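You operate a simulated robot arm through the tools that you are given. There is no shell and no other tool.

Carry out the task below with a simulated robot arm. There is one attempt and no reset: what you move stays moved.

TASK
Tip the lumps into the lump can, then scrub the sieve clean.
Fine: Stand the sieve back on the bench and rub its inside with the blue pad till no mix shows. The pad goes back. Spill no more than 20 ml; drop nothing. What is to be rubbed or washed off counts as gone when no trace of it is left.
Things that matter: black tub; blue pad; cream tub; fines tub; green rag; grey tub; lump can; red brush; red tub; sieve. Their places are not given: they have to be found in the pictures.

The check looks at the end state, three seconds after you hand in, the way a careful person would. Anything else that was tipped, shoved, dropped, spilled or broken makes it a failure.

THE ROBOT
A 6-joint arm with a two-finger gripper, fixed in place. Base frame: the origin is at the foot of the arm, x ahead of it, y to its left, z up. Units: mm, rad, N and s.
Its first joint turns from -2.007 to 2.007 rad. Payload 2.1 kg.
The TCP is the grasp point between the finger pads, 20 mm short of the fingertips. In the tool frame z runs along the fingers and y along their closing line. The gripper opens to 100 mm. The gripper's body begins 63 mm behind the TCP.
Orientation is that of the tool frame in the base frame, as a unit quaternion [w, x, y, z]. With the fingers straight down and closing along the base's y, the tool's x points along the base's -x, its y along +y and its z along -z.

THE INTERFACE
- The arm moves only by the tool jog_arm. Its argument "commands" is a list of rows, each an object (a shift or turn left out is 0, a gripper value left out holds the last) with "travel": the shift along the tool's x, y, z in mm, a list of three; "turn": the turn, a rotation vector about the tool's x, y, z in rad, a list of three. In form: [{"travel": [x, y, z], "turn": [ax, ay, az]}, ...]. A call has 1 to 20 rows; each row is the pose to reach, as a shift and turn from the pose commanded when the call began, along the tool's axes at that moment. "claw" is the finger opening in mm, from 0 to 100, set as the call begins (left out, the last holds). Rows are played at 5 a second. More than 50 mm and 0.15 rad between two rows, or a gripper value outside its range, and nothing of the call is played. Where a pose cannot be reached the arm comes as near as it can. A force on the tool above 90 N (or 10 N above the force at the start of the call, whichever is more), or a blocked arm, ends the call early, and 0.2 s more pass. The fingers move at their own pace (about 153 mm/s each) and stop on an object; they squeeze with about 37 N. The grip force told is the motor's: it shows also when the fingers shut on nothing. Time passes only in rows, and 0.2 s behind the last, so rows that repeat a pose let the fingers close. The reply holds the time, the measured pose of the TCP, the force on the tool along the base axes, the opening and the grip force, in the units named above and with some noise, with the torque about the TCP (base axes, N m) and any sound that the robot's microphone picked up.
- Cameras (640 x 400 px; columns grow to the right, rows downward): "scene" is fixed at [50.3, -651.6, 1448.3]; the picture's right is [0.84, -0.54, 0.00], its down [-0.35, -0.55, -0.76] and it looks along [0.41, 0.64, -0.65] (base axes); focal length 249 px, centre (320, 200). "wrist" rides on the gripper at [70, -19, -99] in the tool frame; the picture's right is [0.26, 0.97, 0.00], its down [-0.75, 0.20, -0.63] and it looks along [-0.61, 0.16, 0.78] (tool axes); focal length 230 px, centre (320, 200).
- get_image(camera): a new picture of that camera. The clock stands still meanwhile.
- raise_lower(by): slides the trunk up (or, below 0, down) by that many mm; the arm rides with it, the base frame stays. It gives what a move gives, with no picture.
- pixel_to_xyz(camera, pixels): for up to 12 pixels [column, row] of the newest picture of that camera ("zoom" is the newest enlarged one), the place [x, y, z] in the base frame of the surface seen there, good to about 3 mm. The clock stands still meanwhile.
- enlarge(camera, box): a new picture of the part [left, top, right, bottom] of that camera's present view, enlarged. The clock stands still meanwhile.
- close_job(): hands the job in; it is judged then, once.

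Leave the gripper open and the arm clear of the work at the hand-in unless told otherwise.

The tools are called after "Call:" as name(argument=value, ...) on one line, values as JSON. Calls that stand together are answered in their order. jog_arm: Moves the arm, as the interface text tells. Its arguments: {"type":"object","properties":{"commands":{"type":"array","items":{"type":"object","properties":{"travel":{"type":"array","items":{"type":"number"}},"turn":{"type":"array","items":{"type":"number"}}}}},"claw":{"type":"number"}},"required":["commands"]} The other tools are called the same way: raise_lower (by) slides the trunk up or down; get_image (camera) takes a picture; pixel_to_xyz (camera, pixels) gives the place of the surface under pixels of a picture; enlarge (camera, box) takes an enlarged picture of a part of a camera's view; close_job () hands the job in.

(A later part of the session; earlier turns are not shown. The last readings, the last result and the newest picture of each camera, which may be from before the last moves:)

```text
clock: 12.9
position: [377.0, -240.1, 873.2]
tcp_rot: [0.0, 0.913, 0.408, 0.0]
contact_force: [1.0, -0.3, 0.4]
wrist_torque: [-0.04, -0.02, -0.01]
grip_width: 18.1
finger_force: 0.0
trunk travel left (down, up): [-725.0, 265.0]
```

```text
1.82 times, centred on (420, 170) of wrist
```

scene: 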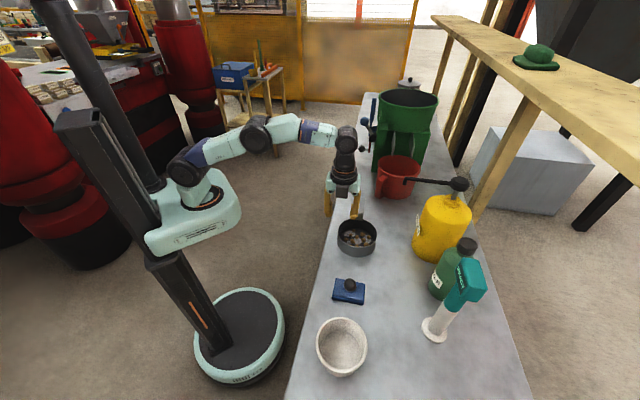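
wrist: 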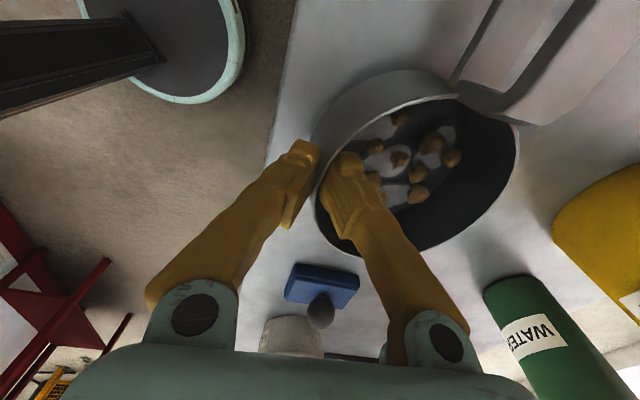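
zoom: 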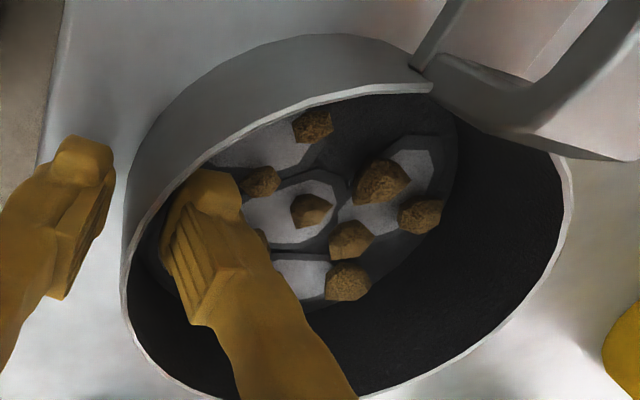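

No contact. Closing now, then a slow 15 mm test lift.

Call:
jog_arm(commands=[{"travel": [0, 0, 0]}, {"travel": [0, 0, 0]}, {"travel": [0, 0, 0]}, {"travel": [0, 0, -3]}, {"travel": [0, 0, -6]}, {"travel": [0, 0, -9]}, {"travel": [0, 0, -12]}, {"travel": [0, 0, -15]}, {"travel": [0, 0, -15]}], claw=0)

Call:
enlarge(camera="scene", box=[335, 205, 385, 260])

Call:
pixel_to_xyz(camera="zoom", pixels=[[434, 200], [420, 165], [395, 140], [360, 115], [270, 295], [240, 285], [200, 262], [310, 297], [300, 365], [340, 360]])

```text
clock: 14.9
position: [375.8, -239.4, 887.5]
tcp_rot: [0.0, 0.913, 0.409, 0.0]
contact_force: [0.0, -0.6, -2.2]
wrist_torque: [0.0, 0.08, -0.02]
grip_width: 6.2
finger_force: 31.4
trunk travel left (down, up): [-725.0, 265.0]
```

```text
7.27 times, centred on (360, 232) of scene
```

zoom: 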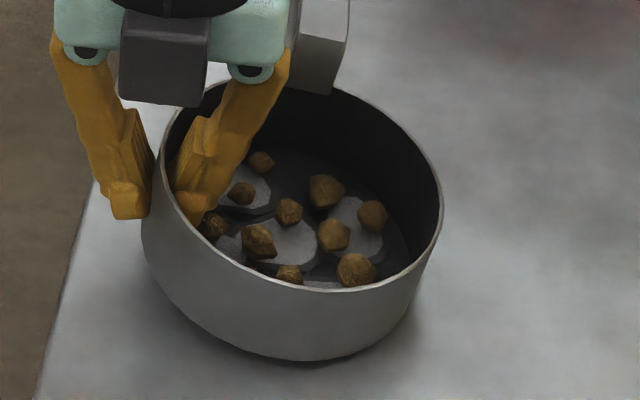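

```text
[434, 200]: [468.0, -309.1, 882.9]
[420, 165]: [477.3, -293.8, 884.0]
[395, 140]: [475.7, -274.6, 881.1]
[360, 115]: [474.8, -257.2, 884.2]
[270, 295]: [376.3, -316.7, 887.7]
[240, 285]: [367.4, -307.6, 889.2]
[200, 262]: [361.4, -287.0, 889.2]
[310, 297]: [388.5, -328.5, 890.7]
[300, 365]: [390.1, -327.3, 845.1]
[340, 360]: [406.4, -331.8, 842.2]
```

Far rim still about 883, force −2.2 N. I'll lift another 12 mm slowly to see whether the grip holds the weight or keeps pivoting; the walls keep the lumps in at this small tilt.

Call:
jog_arm(commands=[{"travel": [0, 0, -3]}, {"travel": [0, 0, -6]}, {"travel": [0, 0, -9]}, {"travel": [0, 0, -12]}, {"travel": [0, 0, -12]}])

Call:
enlarge(camera="scene", box=[335, 205, 385, 260])

Call:
pixel_to_xyz(camera="zoom", pixels=[[434, 200], [420, 165], [395, 140], [360, 115], [270, 293], [240, 282], [200, 258], [310, 297], [300, 365], [340, 360]])

Call:
get_image(camera="wrist")

```text
clock: 16.1
position: [377.0, -240.0, 900.1]
tcp_rot: [0.0, 0.912, 0.409, -0.001]
contact_force: [0.4, -0.6, -3.2]
wrist_torque: [0.03, 0.15, 0.02]
grip_width: 5.9
finger_force: 31.7
trunk travel left (down, up): [-725.0, 265.0]
```

```text
7.27 times, centred on (360, 232) of scene
```

zoom: 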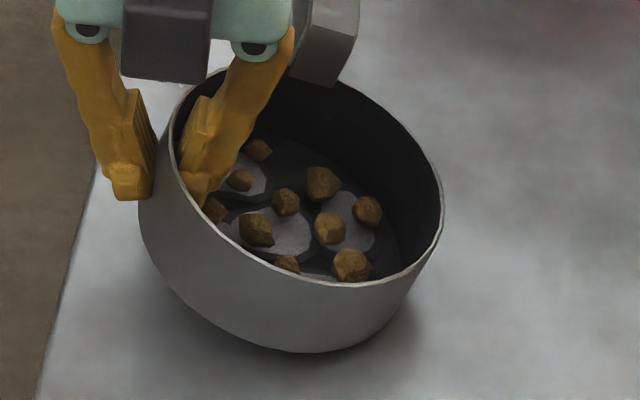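

```text
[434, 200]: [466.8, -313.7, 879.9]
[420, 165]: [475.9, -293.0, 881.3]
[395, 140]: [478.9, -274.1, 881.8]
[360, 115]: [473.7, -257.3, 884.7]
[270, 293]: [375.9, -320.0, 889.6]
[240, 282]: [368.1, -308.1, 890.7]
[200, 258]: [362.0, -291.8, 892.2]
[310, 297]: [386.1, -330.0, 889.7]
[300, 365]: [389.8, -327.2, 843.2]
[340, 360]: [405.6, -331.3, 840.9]
```

```text
taken
```

wrist: 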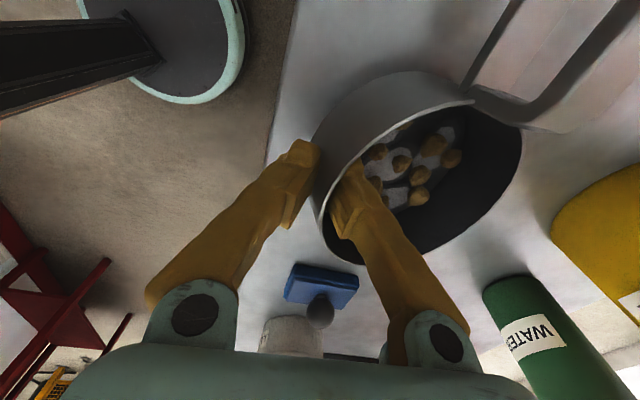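

It keeps pivoting or sliding. I'll measure the rim next to the fingers to tell which.

Call:
enlarge(camera="wrist", box=[280, 60, 400, 200])

Call:
pixel_to_xyz(camera="zoom", pixels=[[255, 230], [270, 260], [290, 215], [330, 180], [370, 150], [400, 130], [240, 300], [250, 330], [430, 120]])

```text
2.86 times, centred on (340, 130) of wrist
```

zoom: 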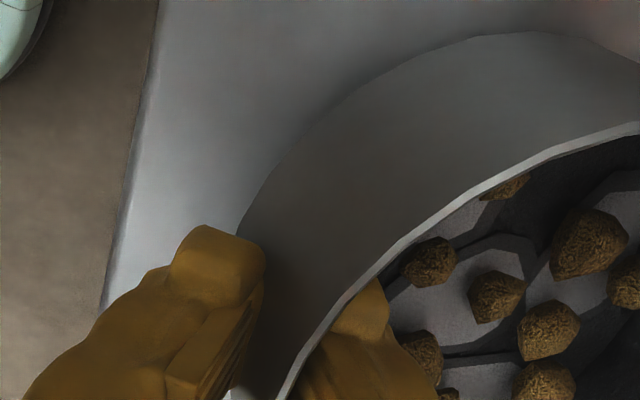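

```text
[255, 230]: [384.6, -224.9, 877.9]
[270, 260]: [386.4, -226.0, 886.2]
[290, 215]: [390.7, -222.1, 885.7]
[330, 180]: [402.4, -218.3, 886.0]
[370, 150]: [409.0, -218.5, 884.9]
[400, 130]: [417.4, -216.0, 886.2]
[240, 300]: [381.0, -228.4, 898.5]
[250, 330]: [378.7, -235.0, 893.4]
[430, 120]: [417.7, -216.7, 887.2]
```

Call:
pixel_to_xyz(camera="zoom", pixels=[[322, 327], [345, 293], [385, 258], [430, 222], [480, 190], [530, 163], [600, 138], [284, 390], [300, 360]])

```text
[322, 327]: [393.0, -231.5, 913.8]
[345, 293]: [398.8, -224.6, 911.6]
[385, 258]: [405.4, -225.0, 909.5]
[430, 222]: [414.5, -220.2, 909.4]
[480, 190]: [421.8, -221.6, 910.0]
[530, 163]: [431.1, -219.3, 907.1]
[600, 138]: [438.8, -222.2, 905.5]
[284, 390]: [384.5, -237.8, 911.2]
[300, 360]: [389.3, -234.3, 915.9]
```

The near rim is at 914 and the far one still near 880: the thin wall pivots between the pads. So a wall pinch won't carry it. Better idea: clamp along the handle's length (one finger inside the sieve at the handle root, the other past the handle end), so the load is held over a long span. First I set the sieve back down.

Call:
jog_arm(commands=[{"travel": [0, 0, 4]}, {"travel": [0, 0, 8]}, {"travel": [0, 0, 12]}, {"travel": [0, 0, 16]}, {"travel": [0, 0, 20]}, {"travel": [0, 0, 24]}, {"travel": [0, 0, 26.5]}])

Call:
enlarge(camera="scene", box=[335, 205, 385, 260])

```text
clock: 17.8
position: [377.0, -238.8, 872.6]
tcp_rot: [-0.001, 0.913, 0.408, 0.001]
contact_force: [-0.8, -0.7, -1.8]
wrist_torque: [-0.02, 0.03, 0.0]
grip_width: 5.9
finger_force: 31.3
trunk travel left (down, up): [-725.0, 265.0]
```

```text
7.27 times, centred on (360, 232) of scene
```

zoom: 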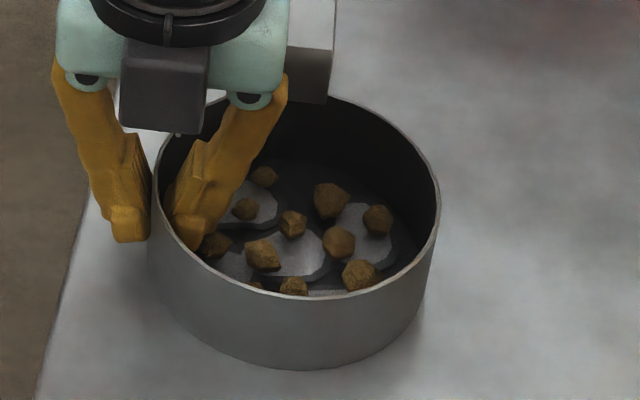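

Down again, flat. I open to 20 mm and rise straight up 90 mm.

Call:
jog_arm(commands=[{"travel": [0, 0, 0]}, {"travel": [0, 0, 0]}, {"travel": [0, 0, -15]}, {"travel": [0, 0, -35]}, {"travel": [0, 0, -60]}, {"travel": [0, 0, -90]}], claw=20)

Call:
get_image(camera="wrist")

Call:
enlarge(camera="scene", box=[320, 180, 400, 260])

```text
clock: 19.1
position: [377.7, -238.4, 964.2]
tcp_rot: [-0.001, 0.913, 0.408, 0.0]
contact_force: [0.4, 0.2, 0.6]
wrist_torque: [0.0, -0.01, -0.03]
grip_width: 20.1
finger_force: 0.0
trunk travel left (down, up): [-725.0, 265.0]
```

```text
taken
```

wrist: 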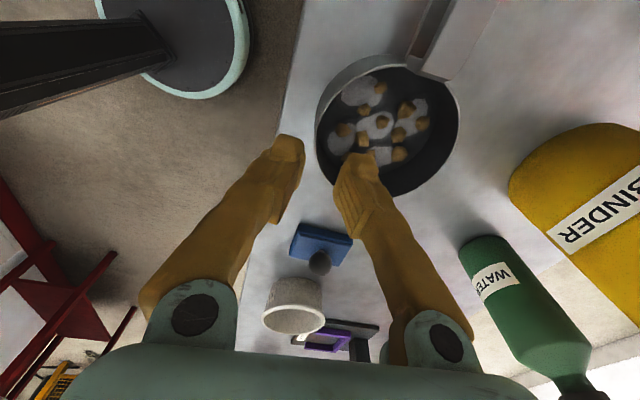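

```text
5.00 times, centred on (360, 220) of scene
```

zoom: 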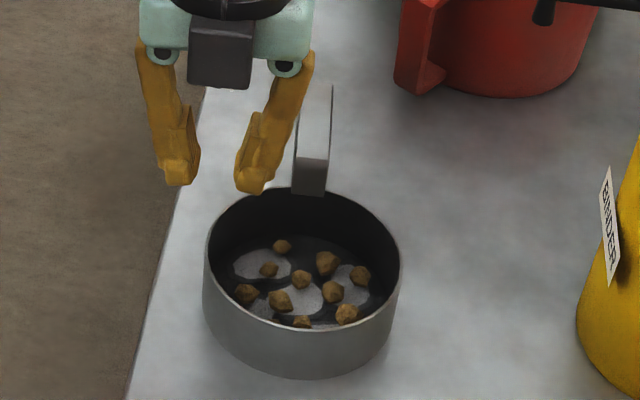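

Now I turn the tool another quarter turn (so it closes along the handle with the camera on the outer side), at a safe height, also testing the wrist's limit.

Call:
jog_arm(commands=[{"travel": [0, -10, -10], "turn": [0, 0, 0.14]}, {"travel": [0, -20, -20], "turn": [0, 0, 0.28]}, {"travel": [0, -30, -30], "turn": [0, 0, 0.42]}, {"travel": [0, -30, -40], "turn": [0, 0, 0.56]}, {"travel": [0, -30, -40], "turn": [0, 0, 0.7]}, {"travel": [0, -30, -40], "turn": [0, 0, 0.84]}, {"travel": [0, -30, -40], "turn": [0, 0, 0.98]}, {"travel": [0, -30, -40], "turn": [0, 0, 1.12]}, {"travel": [0, -30, -40], "turn": [0, 0, 1.26]}, {"travel": [0, -30, -40], "turn": [0, 0, 1.4]}, {"travel": [0, -30, -40], "turn": [0, 0, 1.54]}, {"travel": [0, -30, -40], "turn": [0, 0, 1.57]}])

Call:
get_image(camera="wrist")

Call:
get_image(camera="scene")

```text
clock: 21.8
position: [305.2, -261.5, 997.9]
tcp_rot: [-0.007, 0.939, -0.345, 0.005]
contact_force: [0.2, -0.1, 1.2]
wrist_torque: [0.01, 0.02, 0.01]
grip_width: 20.0
finger_force: 0.1
out of reach, approached as far as the arm can: row 10, 11, 12
trunk travel left (down, up): [-725.0, 265.0]
```

```text
taken
```

wrist: 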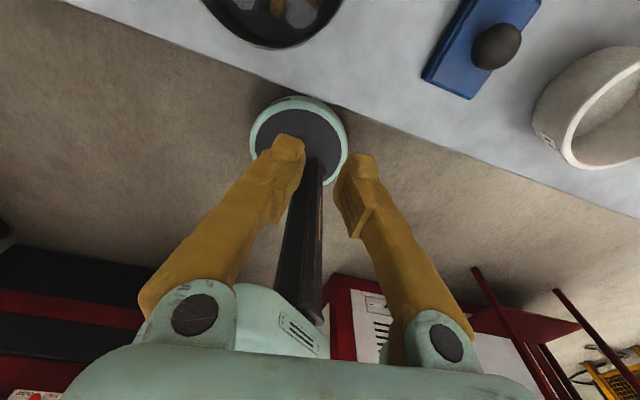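

```text
taken
```

scene: 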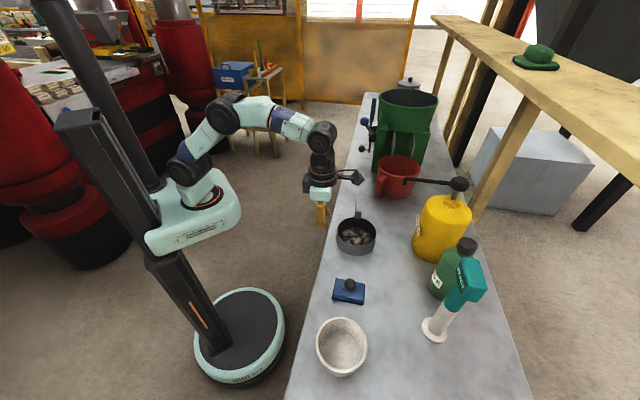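

The wrist roll hit its limit near this angle. New plan: hold the tool nearly horizontal, pointing outward, camera on top, clamp the handle lengthwise, and then pour by a roll of the wrist. That needs the roll unwound the other way round, so I turn back here at this safe height.

Call:
jog_arm(commands=[{"turn": [0, 0, -0.145]}, {"turn": [0, 0, -0.29]}, {"turn": [0, 0, -0.435]}, {"turn": [0, 0, -0.58]}, {"turn": [0, 0, -0.725]}, {"turn": [0, 0, -0.87]}, {"turn": [0, 0, -1.015]}, {"turn": [0, 0, -1.16]}, {"turn": [0, 0, -1.305]}, {"turn": [0, 0, -1.45]}, {"turn": [0, 0, -1.595]}, {"turn": [0, 0, -1.74]}, {"turn": [0, 0, -1.885]}, {"turn": [0, 0, -2.03]}, {"turn": [0, 0, -2.175]}, {"turn": [0, 0, -2.32]}, {"turn": [0, 0, -2.465]}, {"turn": [0, 0, -2.61]}, {"turn": [0, 0, -2.755]}, {"turn": [0, 0, -2.9]}])

```text
clock: 25.9
position: [305.3, -262.4, 997.5]
tcp_rot: [0.0, 0.465, 0.885, 0.0]
contact_force: [-0.4, 0.0, -0.8]
wrist_torque: [0.01, -0.01, 0.03]
grip_width: 20.1
finger_force: 0.0
trunk travel left (down, up): [-725.0, 265.0]
```

Unwound half a turn. I continue another 2.5 rad the same way.

Call:
jog_arm(commands=[{"turn": [0, 0, -0.145]}, {"turn": [0, 0, -0.29]}, {"turn": [0, 0, -0.435]}, {"turn": [0, 0, -0.58]}, {"turn": [0, 0, -0.725]}, {"turn": [0, 0, -0.87]}, {"turn": [0, 0, -1.015]}, {"turn": [0, 0, -1.16]}, {"turn": [0, 0, -1.305]}, {"turn": [0, 0, -1.45]}, {"turn": [0, 0, -1.595]}, {"turn": [0, 0, -1.74]}, {"turn": [0, 0, -1.885]}, {"turn": [0, 0, -2.03]}, {"turn": [0, 0, -2.175]}, {"turn": [0, 0, -2.32]}, {"turn": [0, 0, -2.465]}, {"turn": [0, 0, -2.5]}])

Call:
get_image(camera="wrist")

```text
clock: 29.8
position: [306.5, -260.4, 997.5]
tcp_rot: [0.0, -0.694, 0.72, 0.0]
contact_force: [0.2, 1.2, 0.0]
wrist_torque: [-0.02, -0.01, -0.04]
grip_width: 19.8
finger_force: 0.2
trunk travel left (down, up): [-725.0, 265.0]
```

```text
taken
```

wrist: 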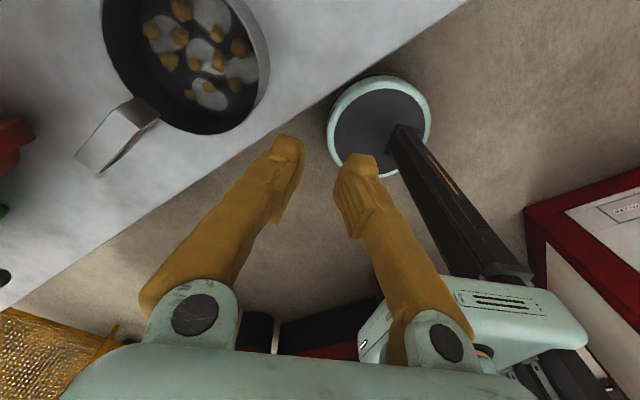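

Roll is now on the other side of its range. The handle is well seen here around (120,135). I'll zoom and measure it.

Call:
enlarge(camera="wrist", box=[50, 40, 230, 200])

Call:
pixel_to_xyz(camera="wrist", pixels=[[132, 102], [152, 118], [120, 120], [135, 135], [85, 155], [100, 165], [80, 163], [95, 172], [110, 150], [128, 110], [140, 122], [90, 160]])

```text
2.50 times, centred on (140, 120) of wrist
```

zoom: 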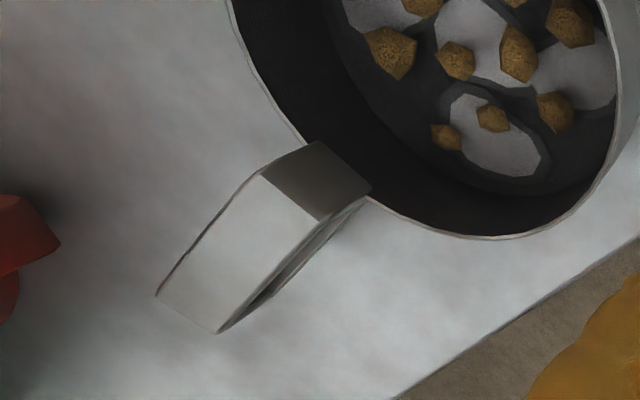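

```text
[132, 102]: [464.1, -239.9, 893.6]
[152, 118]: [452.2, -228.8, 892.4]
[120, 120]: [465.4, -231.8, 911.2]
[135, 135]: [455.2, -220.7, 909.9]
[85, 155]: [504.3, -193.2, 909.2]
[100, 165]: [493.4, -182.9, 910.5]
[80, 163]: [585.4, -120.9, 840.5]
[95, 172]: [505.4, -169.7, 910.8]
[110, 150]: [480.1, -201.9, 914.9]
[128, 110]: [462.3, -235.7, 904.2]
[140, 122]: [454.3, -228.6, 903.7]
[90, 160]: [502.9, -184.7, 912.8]
```

Handle: top at z about 911, root face at about (459,-232) rising above the rim (885–887) to 911, far end at about (508,-177). That is about 74 mm long along (0.665,0.747). I'll go to a standoff on the robot side of it, (386,-118), turning so the tool will close along the handle.

Call:
jog_arm(commands=[{"travel": [-21, -10.5, 0], "turn": [0, 0, -0.125]}, {"travel": [-42, -21, 0], "turn": [0, 0, -0.25]}, {"travel": [-63, -32, 0], "turn": [0, 0, -0.375]}, {"travel": [-84, -43, 0], "turn": [0, 0, -0.5]}, {"travel": [-105, -54, 0], "turn": [0, 0, -0.625]}, {"travel": [-126, -64, 0], "turn": [0, 0, -0.75]}, {"travel": [-145, -74, 0], "turn": [0, 0, -0.878]}], claw=100)

```text
clock: 31.4
position: [387.8, -119.1, 998.4]
tcp_rot: [0.001, 0.934, -0.357, -0.001]
contact_force: [-0.3, 0.0, 1.0]
wrist_torque: [0.02, -0.03, 0.02]
grip_width: 100.1
finger_force: 0.0
trunk travel left (down, up): [-725.0, 265.0]
```

Aligned. Now I tilt the tool up to 80° from vertical (pointing outward) while raising the TCP 334 mm, so the arm works above its shoulder.

Call:
jog_arm(commands=[{"travel": [0, 0, -28], "turn": [0, 0.117, 0]}, {"travel": [0, 0, -56], "turn": [0, 0.233, 0]}, {"travel": [0, 0, -84], "turn": [0, 0.35, 0]}, {"travel": [0, 0, -112], "turn": [0, 0.466, 0]}, {"travel": [0, 0, -140], "turn": [0, 0.583, 0]}, {"travel": [0, 0, -168], "turn": [0, 0.7, 0]}, {"travel": [0, 0, -196], "turn": [0, 0.816, 0]}, {"travel": [0, 0, -224], "turn": [0, 0.933, 0]}, {"travel": [0, 0, -252], "turn": [0, 1.05, 0]}, {"travel": [0, 0, -280], "turn": [0, 1.166, 0]}, {"travel": [0, 0, -308], "turn": [0, 1.283, 0]}, {"travel": [0, 0, -334], "turn": [0, 1.4, 0]}])

Call:
get_image(camera="scene")

Call:
get_image(camera="wrist")

```text
clock: 34.0
position: [385.0, -119.4, 1331.8]
tcp_rot: [0.231, 0.714, -0.274, 0.602]
contact_force: [-0.4, 0.1, 0.2]
wrist_torque: [0.0, 0.03, -0.01]
grip_width: 100.0
finger_force: 0.1
trunk travel left (down, up): [-725.0, 265.0]
```

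```text
taken
```

scene: 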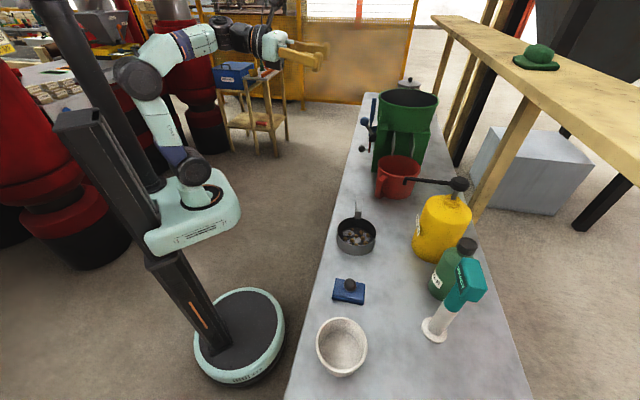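

```text
taken
```

wrist: 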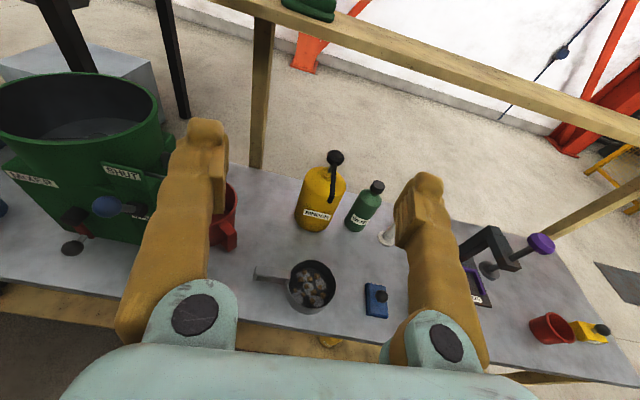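

The arm is in the wanted posture, camera on top. I lower the trunk by 400 mm; the fingers stay clear of the bench edge.

Call:
raise_lower(by=-400)

Call:
get_image(camera="wrist")

Call:
get_image(camera="scene")

```text
clock: 37.8
position: [385.2, -120.5, 931.3]
tcp_rot: [0.232, 0.714, -0.275, 0.601]
contact_force: [0.1, -0.5, -0.7]
wrist_torque: [0.0, -0.01, 0.04]
grip_width: 100.0
finger_force: 0.0
trunk travel left (down, up): [-325.0, 665.0]
```

```text
taken
```

wrist: 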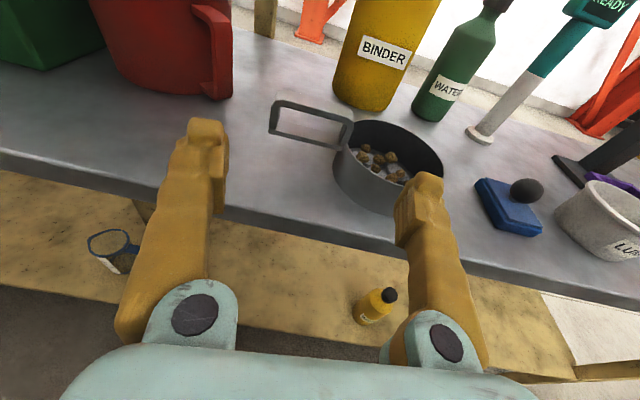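

```text
taken
```

scene: 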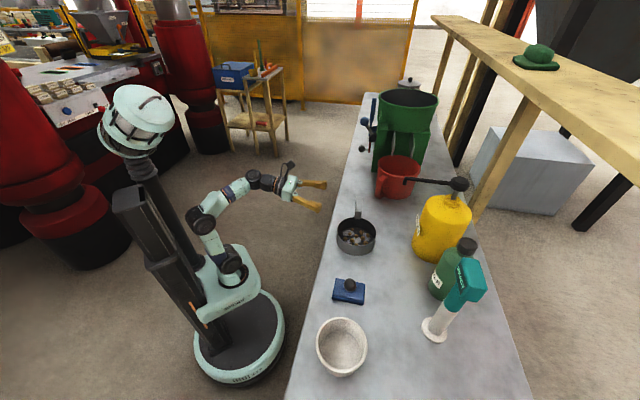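

Now I see the handle clearly: an upright rectangular loop from (272,100) to (352,150). Zooming in to measure it.

Call:
enlarge(camera="wrist", box=[250, 80, 460, 230])

Call:
pixel_to_xyz(camera="zoom", pixels=[[75, 65], [68, 110], [70, 155], [175, 95], [290, 105], [305, 120], [275, 140], [170, 180], [270, 195], [290, 170], [160, 130], [400, 260]])

```text
2.67 times, centred on (355, 155) of wrist
```

zoom: 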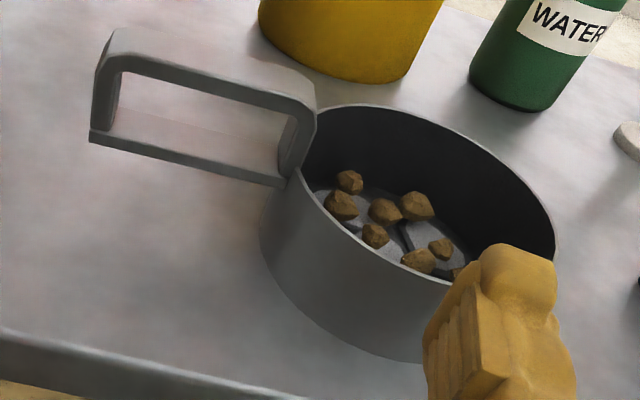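

```text
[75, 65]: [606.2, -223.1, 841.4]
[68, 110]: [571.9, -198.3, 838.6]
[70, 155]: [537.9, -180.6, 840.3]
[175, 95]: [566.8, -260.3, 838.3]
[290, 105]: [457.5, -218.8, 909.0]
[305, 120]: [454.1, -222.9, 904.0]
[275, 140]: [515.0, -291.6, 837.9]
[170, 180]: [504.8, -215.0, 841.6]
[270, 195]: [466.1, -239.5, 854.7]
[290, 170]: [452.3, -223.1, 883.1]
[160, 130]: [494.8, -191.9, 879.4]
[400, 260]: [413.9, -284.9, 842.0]
```

Call:
pixel_to_xyz(camera="zoom", pixels=[[103, 55], [101, 90], [98, 125], [115, 40], [200, 78], [180, 84], [297, 140], [290, 155], [120, 143], [200, 160], [130, 45], [290, 95]])

```text
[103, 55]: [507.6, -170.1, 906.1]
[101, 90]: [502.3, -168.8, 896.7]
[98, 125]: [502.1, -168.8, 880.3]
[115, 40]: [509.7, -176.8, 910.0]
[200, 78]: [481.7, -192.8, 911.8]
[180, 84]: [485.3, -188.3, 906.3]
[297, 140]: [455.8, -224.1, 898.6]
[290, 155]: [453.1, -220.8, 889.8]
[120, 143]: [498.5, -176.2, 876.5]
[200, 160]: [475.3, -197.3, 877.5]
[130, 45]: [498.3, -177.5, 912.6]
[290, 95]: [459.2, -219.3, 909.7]
```

The loop runs from z 876 to 912, root post about 60 mm from the sieve centre, far end about 138 mm. I'll clamp it lengthwise at z about 905 with the midpoint at (486,-206). First drop to z 906 and advance 70 mm.

Call:
jog_arm(commands=[{"travel": [-24.6, -3.5, 4.2]}, {"travel": [-20.5, -3.5, 28]}, {"travel": [-16.5, -3.5, 51]}, {"travel": [-12.7, -3.5, 73]}])

Call:
get_image(camera="wrist")

Call:
enlarge(camera="scene", box=[310, 160, 410, 270])

```text
clock: 38.8
position: [439.9, -163.0, 905.9]
tcp_rot: [0.231, 0.714, -0.274, 0.602]
contact_force: [-0.8, 0.6, 0.0]
wrist_torque: [0.03, 0.02, 0.03]
grip_width: 100.1
finger_force: 0.0
trunk travel left (down, up): [-325.0, 665.0]
```

```text
taken
```

wrist: 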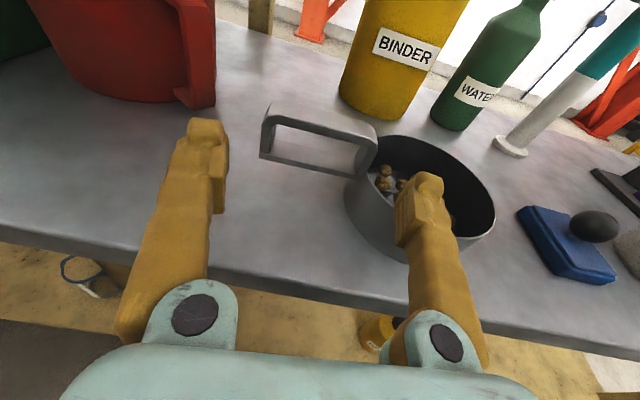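

```text
3.64 times, centred on (360, 215) of scene
```

zoom: 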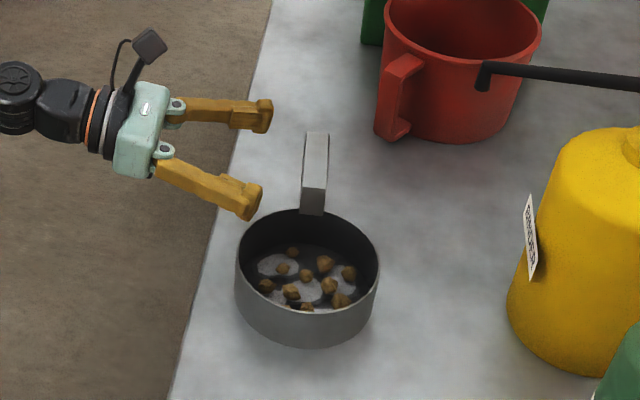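

The handle (columns 262–377) lies between the fingers (225 and 397). Advancing 62 mm in small steps.

Call:
jog_arm(commands=[{"travel": [2.6, 0.5, 15]}, {"travel": [5, 1, 30]}, {"travel": [7.7, 1.4, 45]}, {"travel": [10.5, 1.4, 61]}])

Call:
get_image(camera="wrist")

Call:
enlarge(camera="scene", box=[310, 160, 410, 270])

```text
clock: 39.8
position: [484.9, -204.7, 905.0]
tcp_rot: [0.231, 0.714, -0.274, 0.601]
contact_force: [0.7, 0.2, 0.5]
wrist_torque: [-0.02, 0.02, -0.01]
grip_width: 100.1
finger_force: 0.1
trunk travel left (down, up): [-325.0, 665.0]
```

```text
taken
```

wrist: 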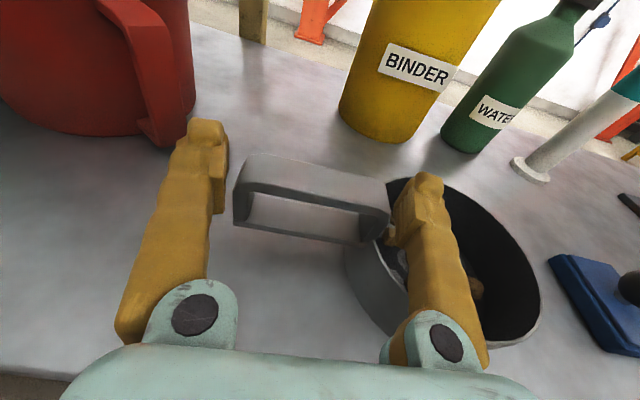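

```text
3.64 times, centred on (360, 215) of scene
```

zoom: 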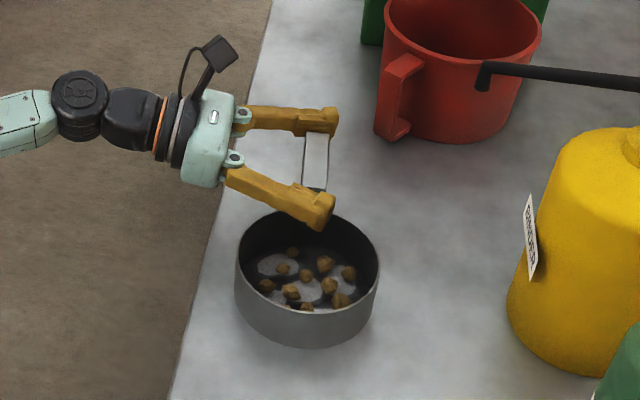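

One finger is inside the sieve above the rim at the root post, the other past the handle end. Closing.

Call:
jog_arm(commands=[{"travel": [0, 0, 0]}, {"travel": [0, 0, 0]}, {"travel": [0, 0, 0]}], claw=60)

Call:
get_image(camera="wrist")

Call:
enlarge(camera="scene", box=[320, 175, 390, 265])

```text
clock: 40.6
position: [484.8, -205.6, 905.5]
tcp_rot: [0.231, 0.714, -0.274, 0.601]
contact_force: [0.2, 0.4, 1.4]
wrist_torque: [-0.11, 0.01, 0.05]
grip_width: 90.3
finger_force: 37.5
trunk travel left (down, up): [-325.0, 665.0]
```

```text
taken
```

wrist: 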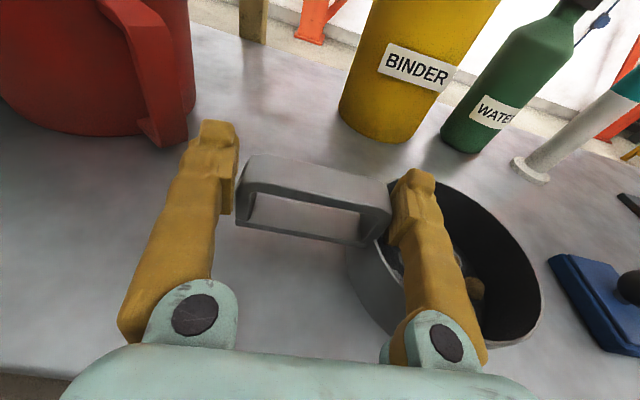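

```text
4.44 times, centred on (355, 220) of scene
```

zoom: 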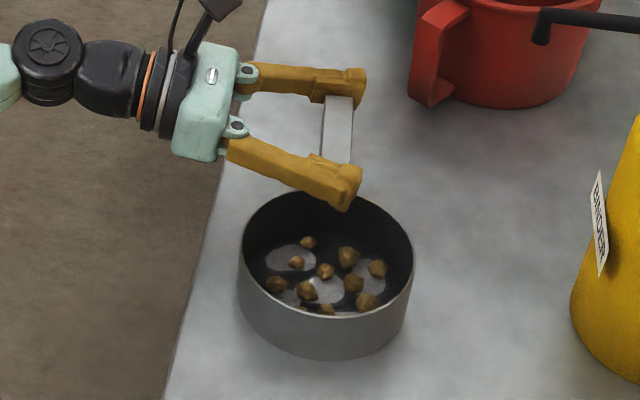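

Clamped: 90 mm span, 37.5 N. Slow test lift of 12 mm.

Call:
jog_arm(commands=[{"travel": [3, 0, -0.5]}, {"travel": [6, 0, -1]}, {"travel": [9, 0, -1.5]}, {"travel": [11.8, 0, -2]}, {"travel": [11.8, 0, -2]}])

Call:
get_image(camera="wrist")

Call:
enlarge(camera="scene", box=[320, 175, 390, 265])

Call:
pixel_to_xyz(camera="zoom", pixels=[[408, 240], [400, 220], [255, 285], [300, 308], [350, 312], [390, 295], [330, 345], [242, 250], [280, 205], [340, 120]])

```text
clock: 41.8
position: [484.8, -206.6, 917.7]
tcp_rot: [0.232, 0.713, -0.275, 0.601]
contact_force: [-0.3, -0.1, -2.4]
wrist_torque: [0.17, -0.18, -0.02]
grip_width: 89.9
finger_force: 37.2
trunk travel left (down, up): [-325.0, 665.0]
```

```text
taken
```

wrist: 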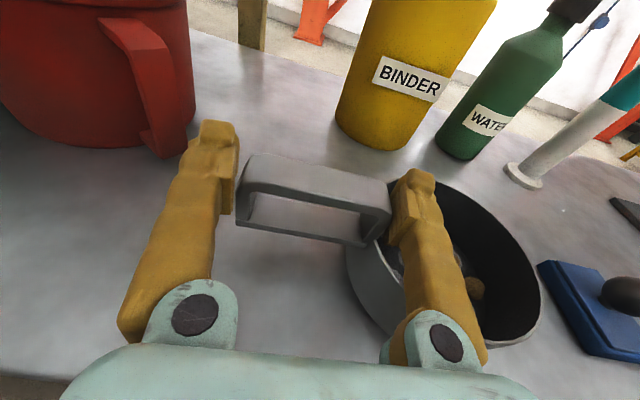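

```text
4.44 times, centred on (355, 220) of scene
```

zoom: 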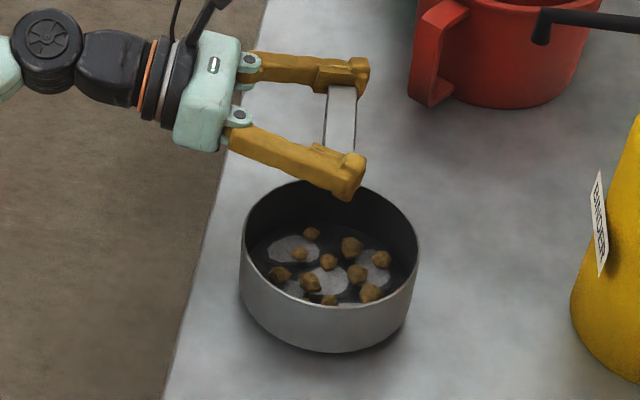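

```text
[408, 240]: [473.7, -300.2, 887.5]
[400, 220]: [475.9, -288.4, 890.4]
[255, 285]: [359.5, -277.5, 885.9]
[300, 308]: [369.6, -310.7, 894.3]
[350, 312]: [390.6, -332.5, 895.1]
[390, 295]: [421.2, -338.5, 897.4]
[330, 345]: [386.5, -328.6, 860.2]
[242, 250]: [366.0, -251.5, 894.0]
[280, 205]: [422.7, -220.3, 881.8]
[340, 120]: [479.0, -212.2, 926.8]
```

The lift is clean and level (rim now about 896 all round), load about 2.4 N. Now I raise the trunk 220 mm to carry it above everything on the bench.

Call:
raise_lower(by=220)

Call:
get_image(camera="scene")

Call:
get_image(camera="wrist")

```text
clock: 44.1
position: [485.2, -207.2, 1137.1]
tcp_rot: [0.231, 0.715, -0.275, 0.6]
contact_force: [-0.5, 0.9, -3.8]
wrist_torque: [0.2, -0.19, -0.03]
grip_width: 89.7
finger_force: 37.0
trunk travel left (down, up): [-545.0, 445.0]
```

```text
taken
```

scene: 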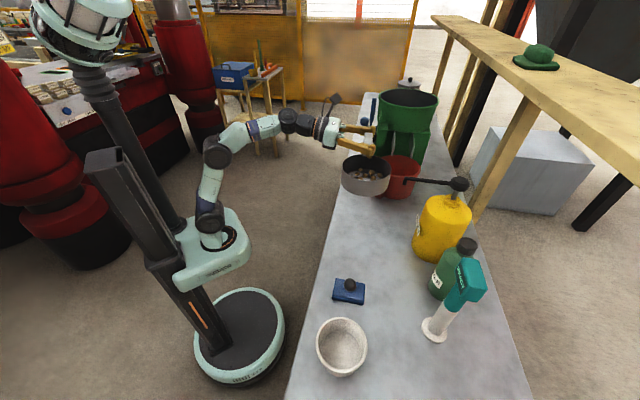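

```text
taken
```

wrist: 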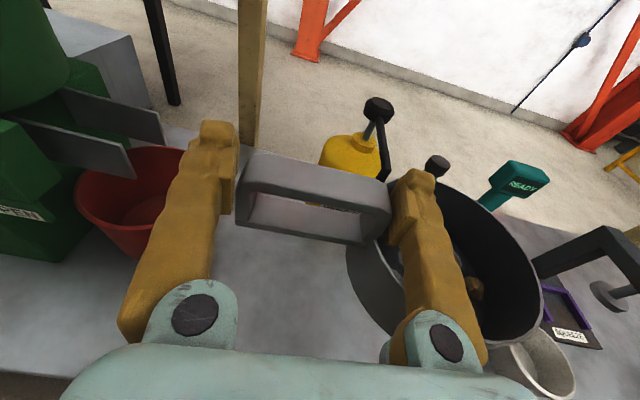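

Carrying it now toward the can: TCP to about (207,-439) while yawing about −53°, in 20 slow rows at this height.

Call:
jog_arm(commands=[{"travel": [-0.44, 17.9, -2.5], "turn": [-0.0456, 0, 0.0079]}, {"travel": [-0.88, 35.9, -5.1], "turn": [-0.0911, 0, 0.0157]}, {"travel": [-1.3, 53.8, -7.6], "turn": [-0.1367, 0, 0.0236]}, {"travel": [-1.8, 71.7, -10.1], "turn": [-0.1822, 0, 0.0314]}, {"travel": [-2.2, 89.7, -12.7], "turn": [-0.2278, 0, 0.0393]}, {"travel": [-2.6, 107.6, -15.2], "turn": [-0.2733, 0, 0.0471]}, {"travel": [-3.1, 125.5, -17.7], "turn": [-0.3189, 0, 0.055]}, {"travel": [-3.5, 143.4, -20.3], "turn": [-0.3644, 0, 0.0628]}, {"travel": [-4, 161.4, -22.8], "turn": [-0.41, 0, 0.0707]}, {"travel": [-4.4, 179.3, -25.4], "turn": [-0.4555, 0, 0.0785]}, {"travel": [-4.8, 197.2, -27.9], "turn": [-0.5011, 0, 0.0864]}, {"travel": [-5.3, 215.2, -30.4], "turn": [-0.5466, 0, 0.0942]}, {"travel": [-5.7, 233.1, -33], "turn": [-0.5922, 0, 0.1021]}, {"travel": [-6.2, 251, -35.5], "turn": [-0.6377, 0, 0.1099]}, {"travel": [-6.6, 269, -38], "turn": [-0.6833, 0, 0.1178]}, {"travel": [-7, 286.9, -40.6], "turn": [-0.7288, 0, 0.1256]}, {"travel": [-7.5, 304.8, -43.1], "turn": [-0.7744, 0, 0.1335]}, {"travel": [-7.9, 322.7, -45.6], "turn": [-0.8199, 0, 0.1413]}, {"travel": [-8.4, 340.7, -48.2], "turn": [-0.8655, 0, 0.1492]}, {"travel": [-8.8, 358.6, -50.7], "turn": [-0.911, 0, 0.157]}])

Call:
get_image(camera="scene")

Call:
get_image(camera="wrist")

```text
clock: 48.3
position: [205.9, -439.7, 1135.5]
tcp_rot: [-0.475, -0.517, 0.565, -0.434]
contact_force: [-0.2, 0.2, -3.8]
wrist_torque: [-0.07, -0.29, 0.04]
grip_width: 89.6
finger_force: 37.2
trunk travel left (down, up): [-545.0, 445.0]
```

```text
taken
```

scene: 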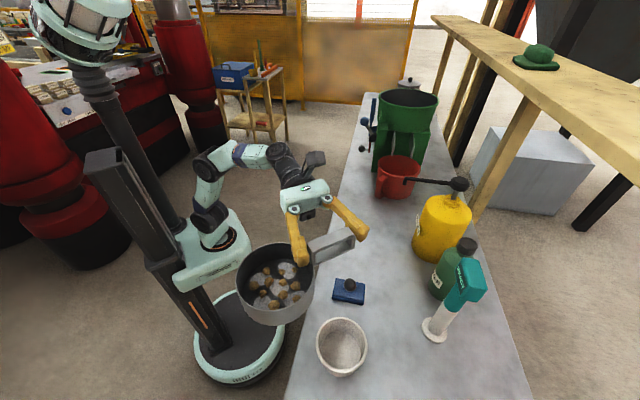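

```text
taken
```

wrist: 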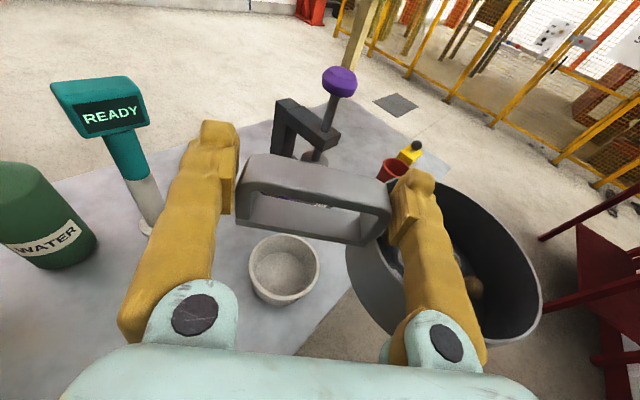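

The sieve is carried level. Next I roll it 65° about the tool's outward axis (non-handle side down) while moving so its lip comes above the can at (194,-510), still about 70 mm above the rim.

Call:
jog_arm(commands=[{"travel": [0.9, -3.6, 5], "turn": [0.0139, 0, 0.0798]}, {"travel": [1.7, -7.2, 10], "turn": [0.0279, 0, 0.1596]}, {"travel": [2.6, -10.8, 15], "turn": [0.0418, 0, 0.2394]}, {"travel": [3.5, -14.5, 20], "turn": [0.0557, 0, 0.3191]}, {"travel": [4.4, -18.1, 25], "turn": [0.0696, 0, 0.3989]}, {"travel": [5.2, -21.7, 30], "turn": [0.0836, 0, 0.4787]}, {"travel": [6.1, -25.3, 35], "turn": [0.0975, 0, 0.5585]}, {"travel": [7, -28.9, 40], "turn": [0.1114, 0, 0.6383]}, {"travel": [7.8, -32.5, 45], "turn": [0.1254, 0, 0.7181]}, {"travel": [8.7, -36.1, 50], "turn": [0.1393, 0, 0.7979]}, {"travel": [9.6, -39.8, 55], "turn": [0.1532, 0, 0.8776]}, {"travel": [10.5, -43.4, 60], "turn": [0.1671, 0, 0.9574]}, {"travel": [11.3, -47, 65], "turn": [0.1811, 0, 1.0372]}, {"travel": [12.2, -50.6, 69.8], "turn": [0.195, 0, 1.117]}])

Call:
get_image(camera="scene")

Call:
get_image(camera="wrist")

Call:
enlarge(camera="scene", box=[260, 220, 400, 390])

```text
clock: 51.3
position: [250.1, -515.1, 1136.8]
tcp_rot: [-0.122, -0.181, 0.71, -0.67]
contact_force: [0.6, 0.0, -3.8]
wrist_torque: [0.02, 0.03, -0.01]
grip_width: 89.5
finger_force: 37.3
trunk travel left (down, up): [-545.0, 445.0]
```

```text
taken
```

scene: 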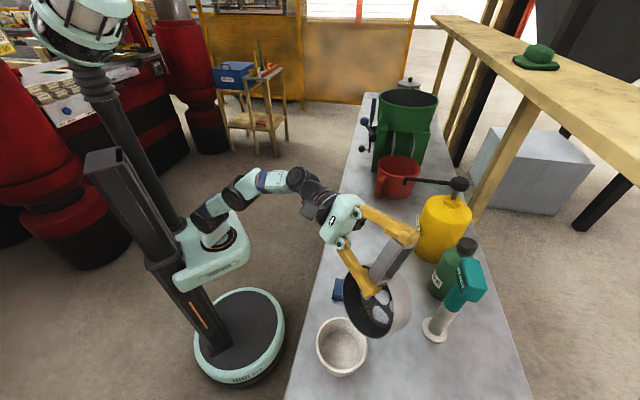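

```text
taken
```

wrist: 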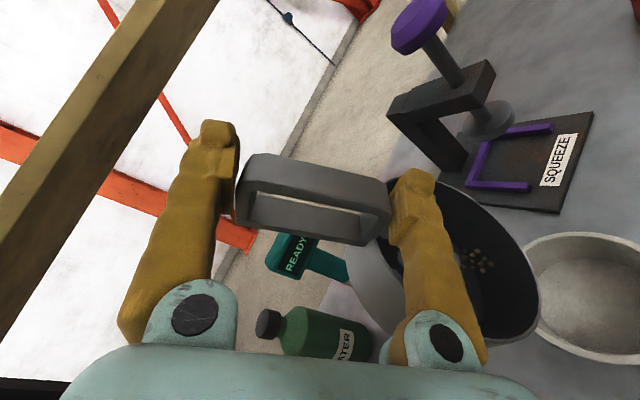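

```text
2.35 times, centred on (330, 305) of scene
```

zoom: 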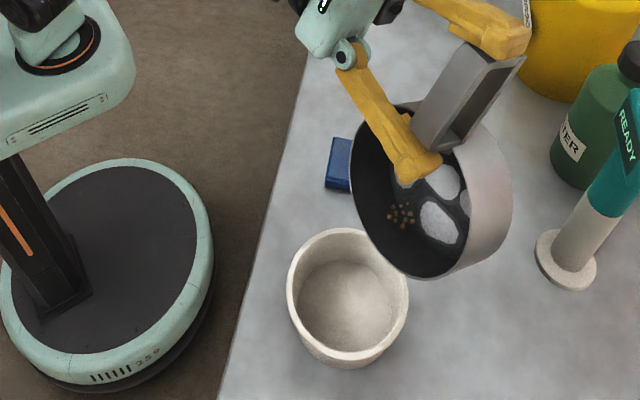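

The lumps now show as a tight little cluster on the sieve floor. I'll look closer to see whether any have left.

Call:
enlarge(camera="scene", box=[325, 260, 425, 370])

Call:
enlarge(camera="wrist", box=[400, 170, 640, 370])

Call:
pixel_to_xyz(camera="scene", pixels=[[361, 266], [375, 338], [352, 318], [343, 350], [386, 330], [400, 315], [345, 275], [372, 325]])

```text
3.64 times, centred on (375, 315) of scene
```

zoom: 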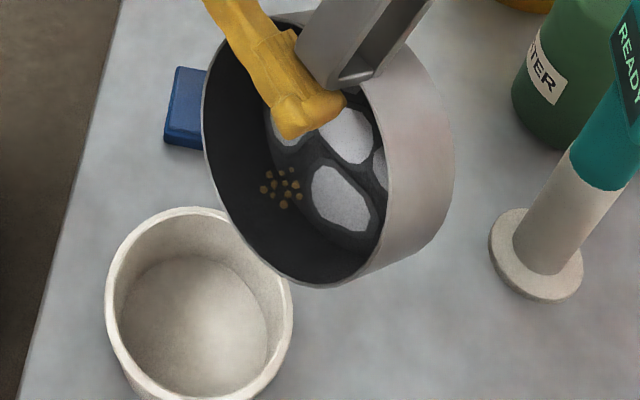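

```text
2.00 times, centred on (520, 270) of wrist
```

zoom: 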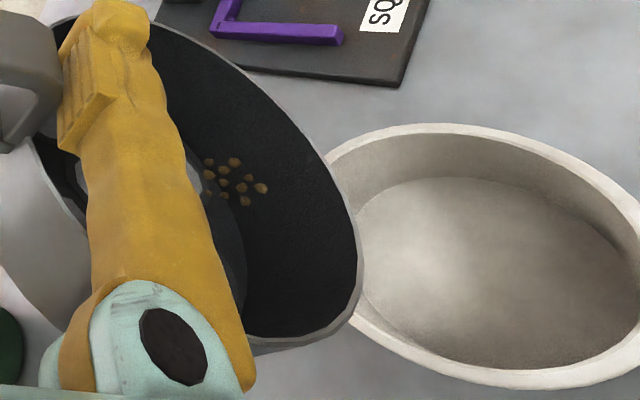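

```text
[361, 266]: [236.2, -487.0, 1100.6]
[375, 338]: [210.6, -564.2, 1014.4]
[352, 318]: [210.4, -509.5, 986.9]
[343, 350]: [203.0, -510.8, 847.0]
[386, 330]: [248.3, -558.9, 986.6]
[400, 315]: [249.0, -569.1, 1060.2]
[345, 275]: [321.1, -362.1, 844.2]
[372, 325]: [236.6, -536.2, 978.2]
```

No lumps have left, and the sieve lip measures at (208,-510,987), just as computed. I lower the trunk 50 mm so the lip is closer above the can.

Call:
raise_lower(by=-50)

Call:
enlarge(camera="scene", box=[300, 260, 420, 390])

Call:
get_image(camera="wrist")

```text
clock: 52.2
position: [250.3, -514.7, 1086.3]
tcp_rot: [-0.123, -0.182, 0.709, -0.67]
contact_force: [-0.1, 1.0, -2.7]
wrist_torque: [0.01, -0.02, -0.03]
grip_width: 89.3
finger_force: 37.2
trunk travel left (down, up): [-495.0, 495.0]
```

```text
3.08 times, centred on (360, 325) of scene
```

zoom: 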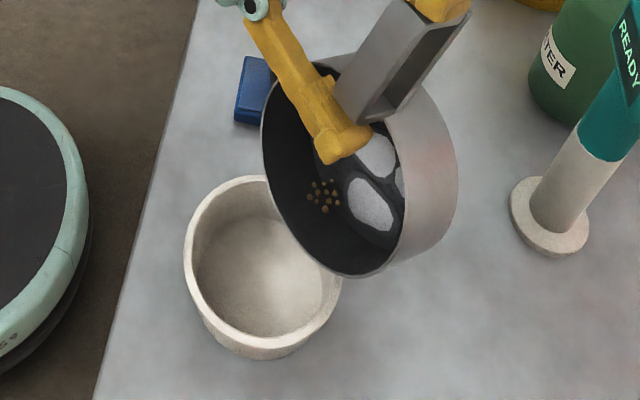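

```text
taken
```

wrist: 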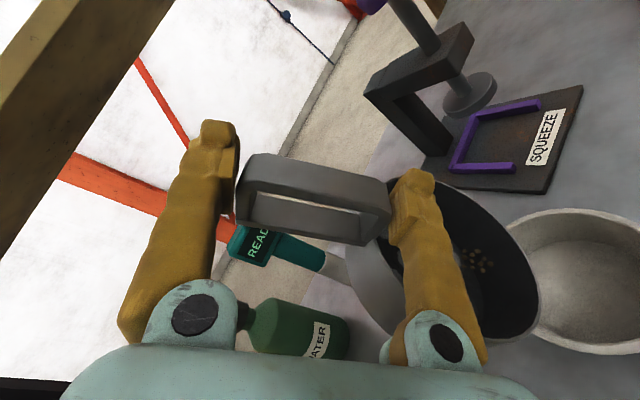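

Rotating about the lip now, from 65° to 90°, keeping the lip over the can and sinking to about 18 mm above its rim.

Call:
jog_arm(commands=[{"travel": [6.1, 2.5, -1.1], "turn": [0.0075, 0, 0.043]}, {"travel": [12.2, 5, -2.1], "turn": [0.015, 0, 0.086]}, {"travel": [18, 8.1, -3.2], "turn": [0.0225, 0, 0.129]}, {"travel": [23.9, 11.3, -4.2], "turn": [0.03, 0, 0.172]}, {"travel": [29.5, 15.5, -5.2], "turn": [0.0375, 0, 0.215]}, {"travel": [35, 19.7, -6.2], "turn": [0.045, 0, 0.258]}, {"travel": [40.3, 24.4, -7.1], "turn": [0.0525, 0, 0.301]}, {"travel": [45.6, 29.1, -8], "turn": [0.06, 0, 0.344]}, {"travel": [50.7, 34.4, -8.9], "turn": [0.0675, 0, 0.387]}, {"travel": [55.7, 39.7, -9.8], "turn": [0.075, 0, 0.43]}])

Call:
enlarge(camera="scene", box=[300, 260, 420, 390])

Call:
get_image(camera="wrist")

```text
clock: 54.4
position: [182.9, -507.2, 1075.1]
tcp_rot: [-0.03, 0.03, -0.706, 0.707]
contact_force: [-0.7, 0.1, -2.7]
wrist_torque: [0.0, 0.1, 0.01]
grip_width: 89.4
finger_force: 36.9
trunk travel left (down, up): [-495.0, 495.0]
```

```text
3.08 times, centred on (360, 325) of scene
```

zoom: 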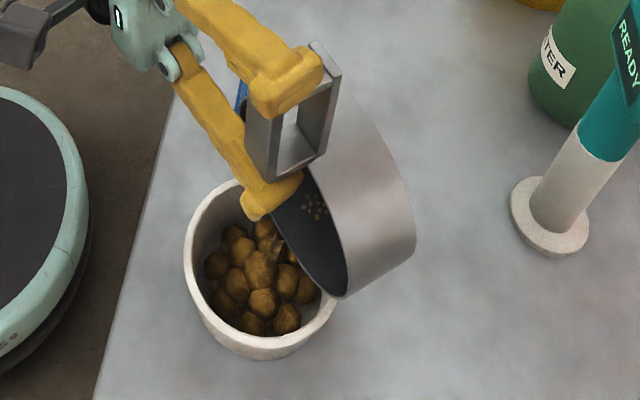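

```text
taken
```

wrist: 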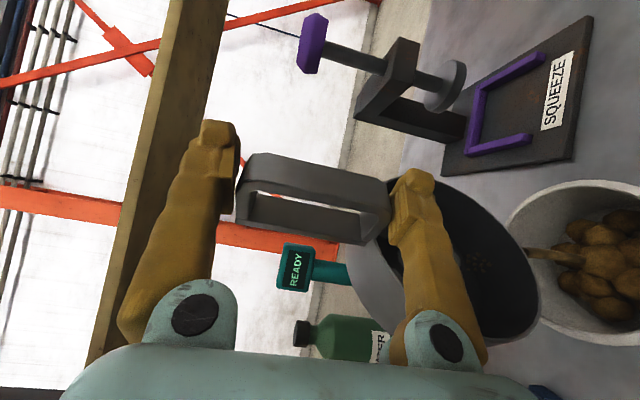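

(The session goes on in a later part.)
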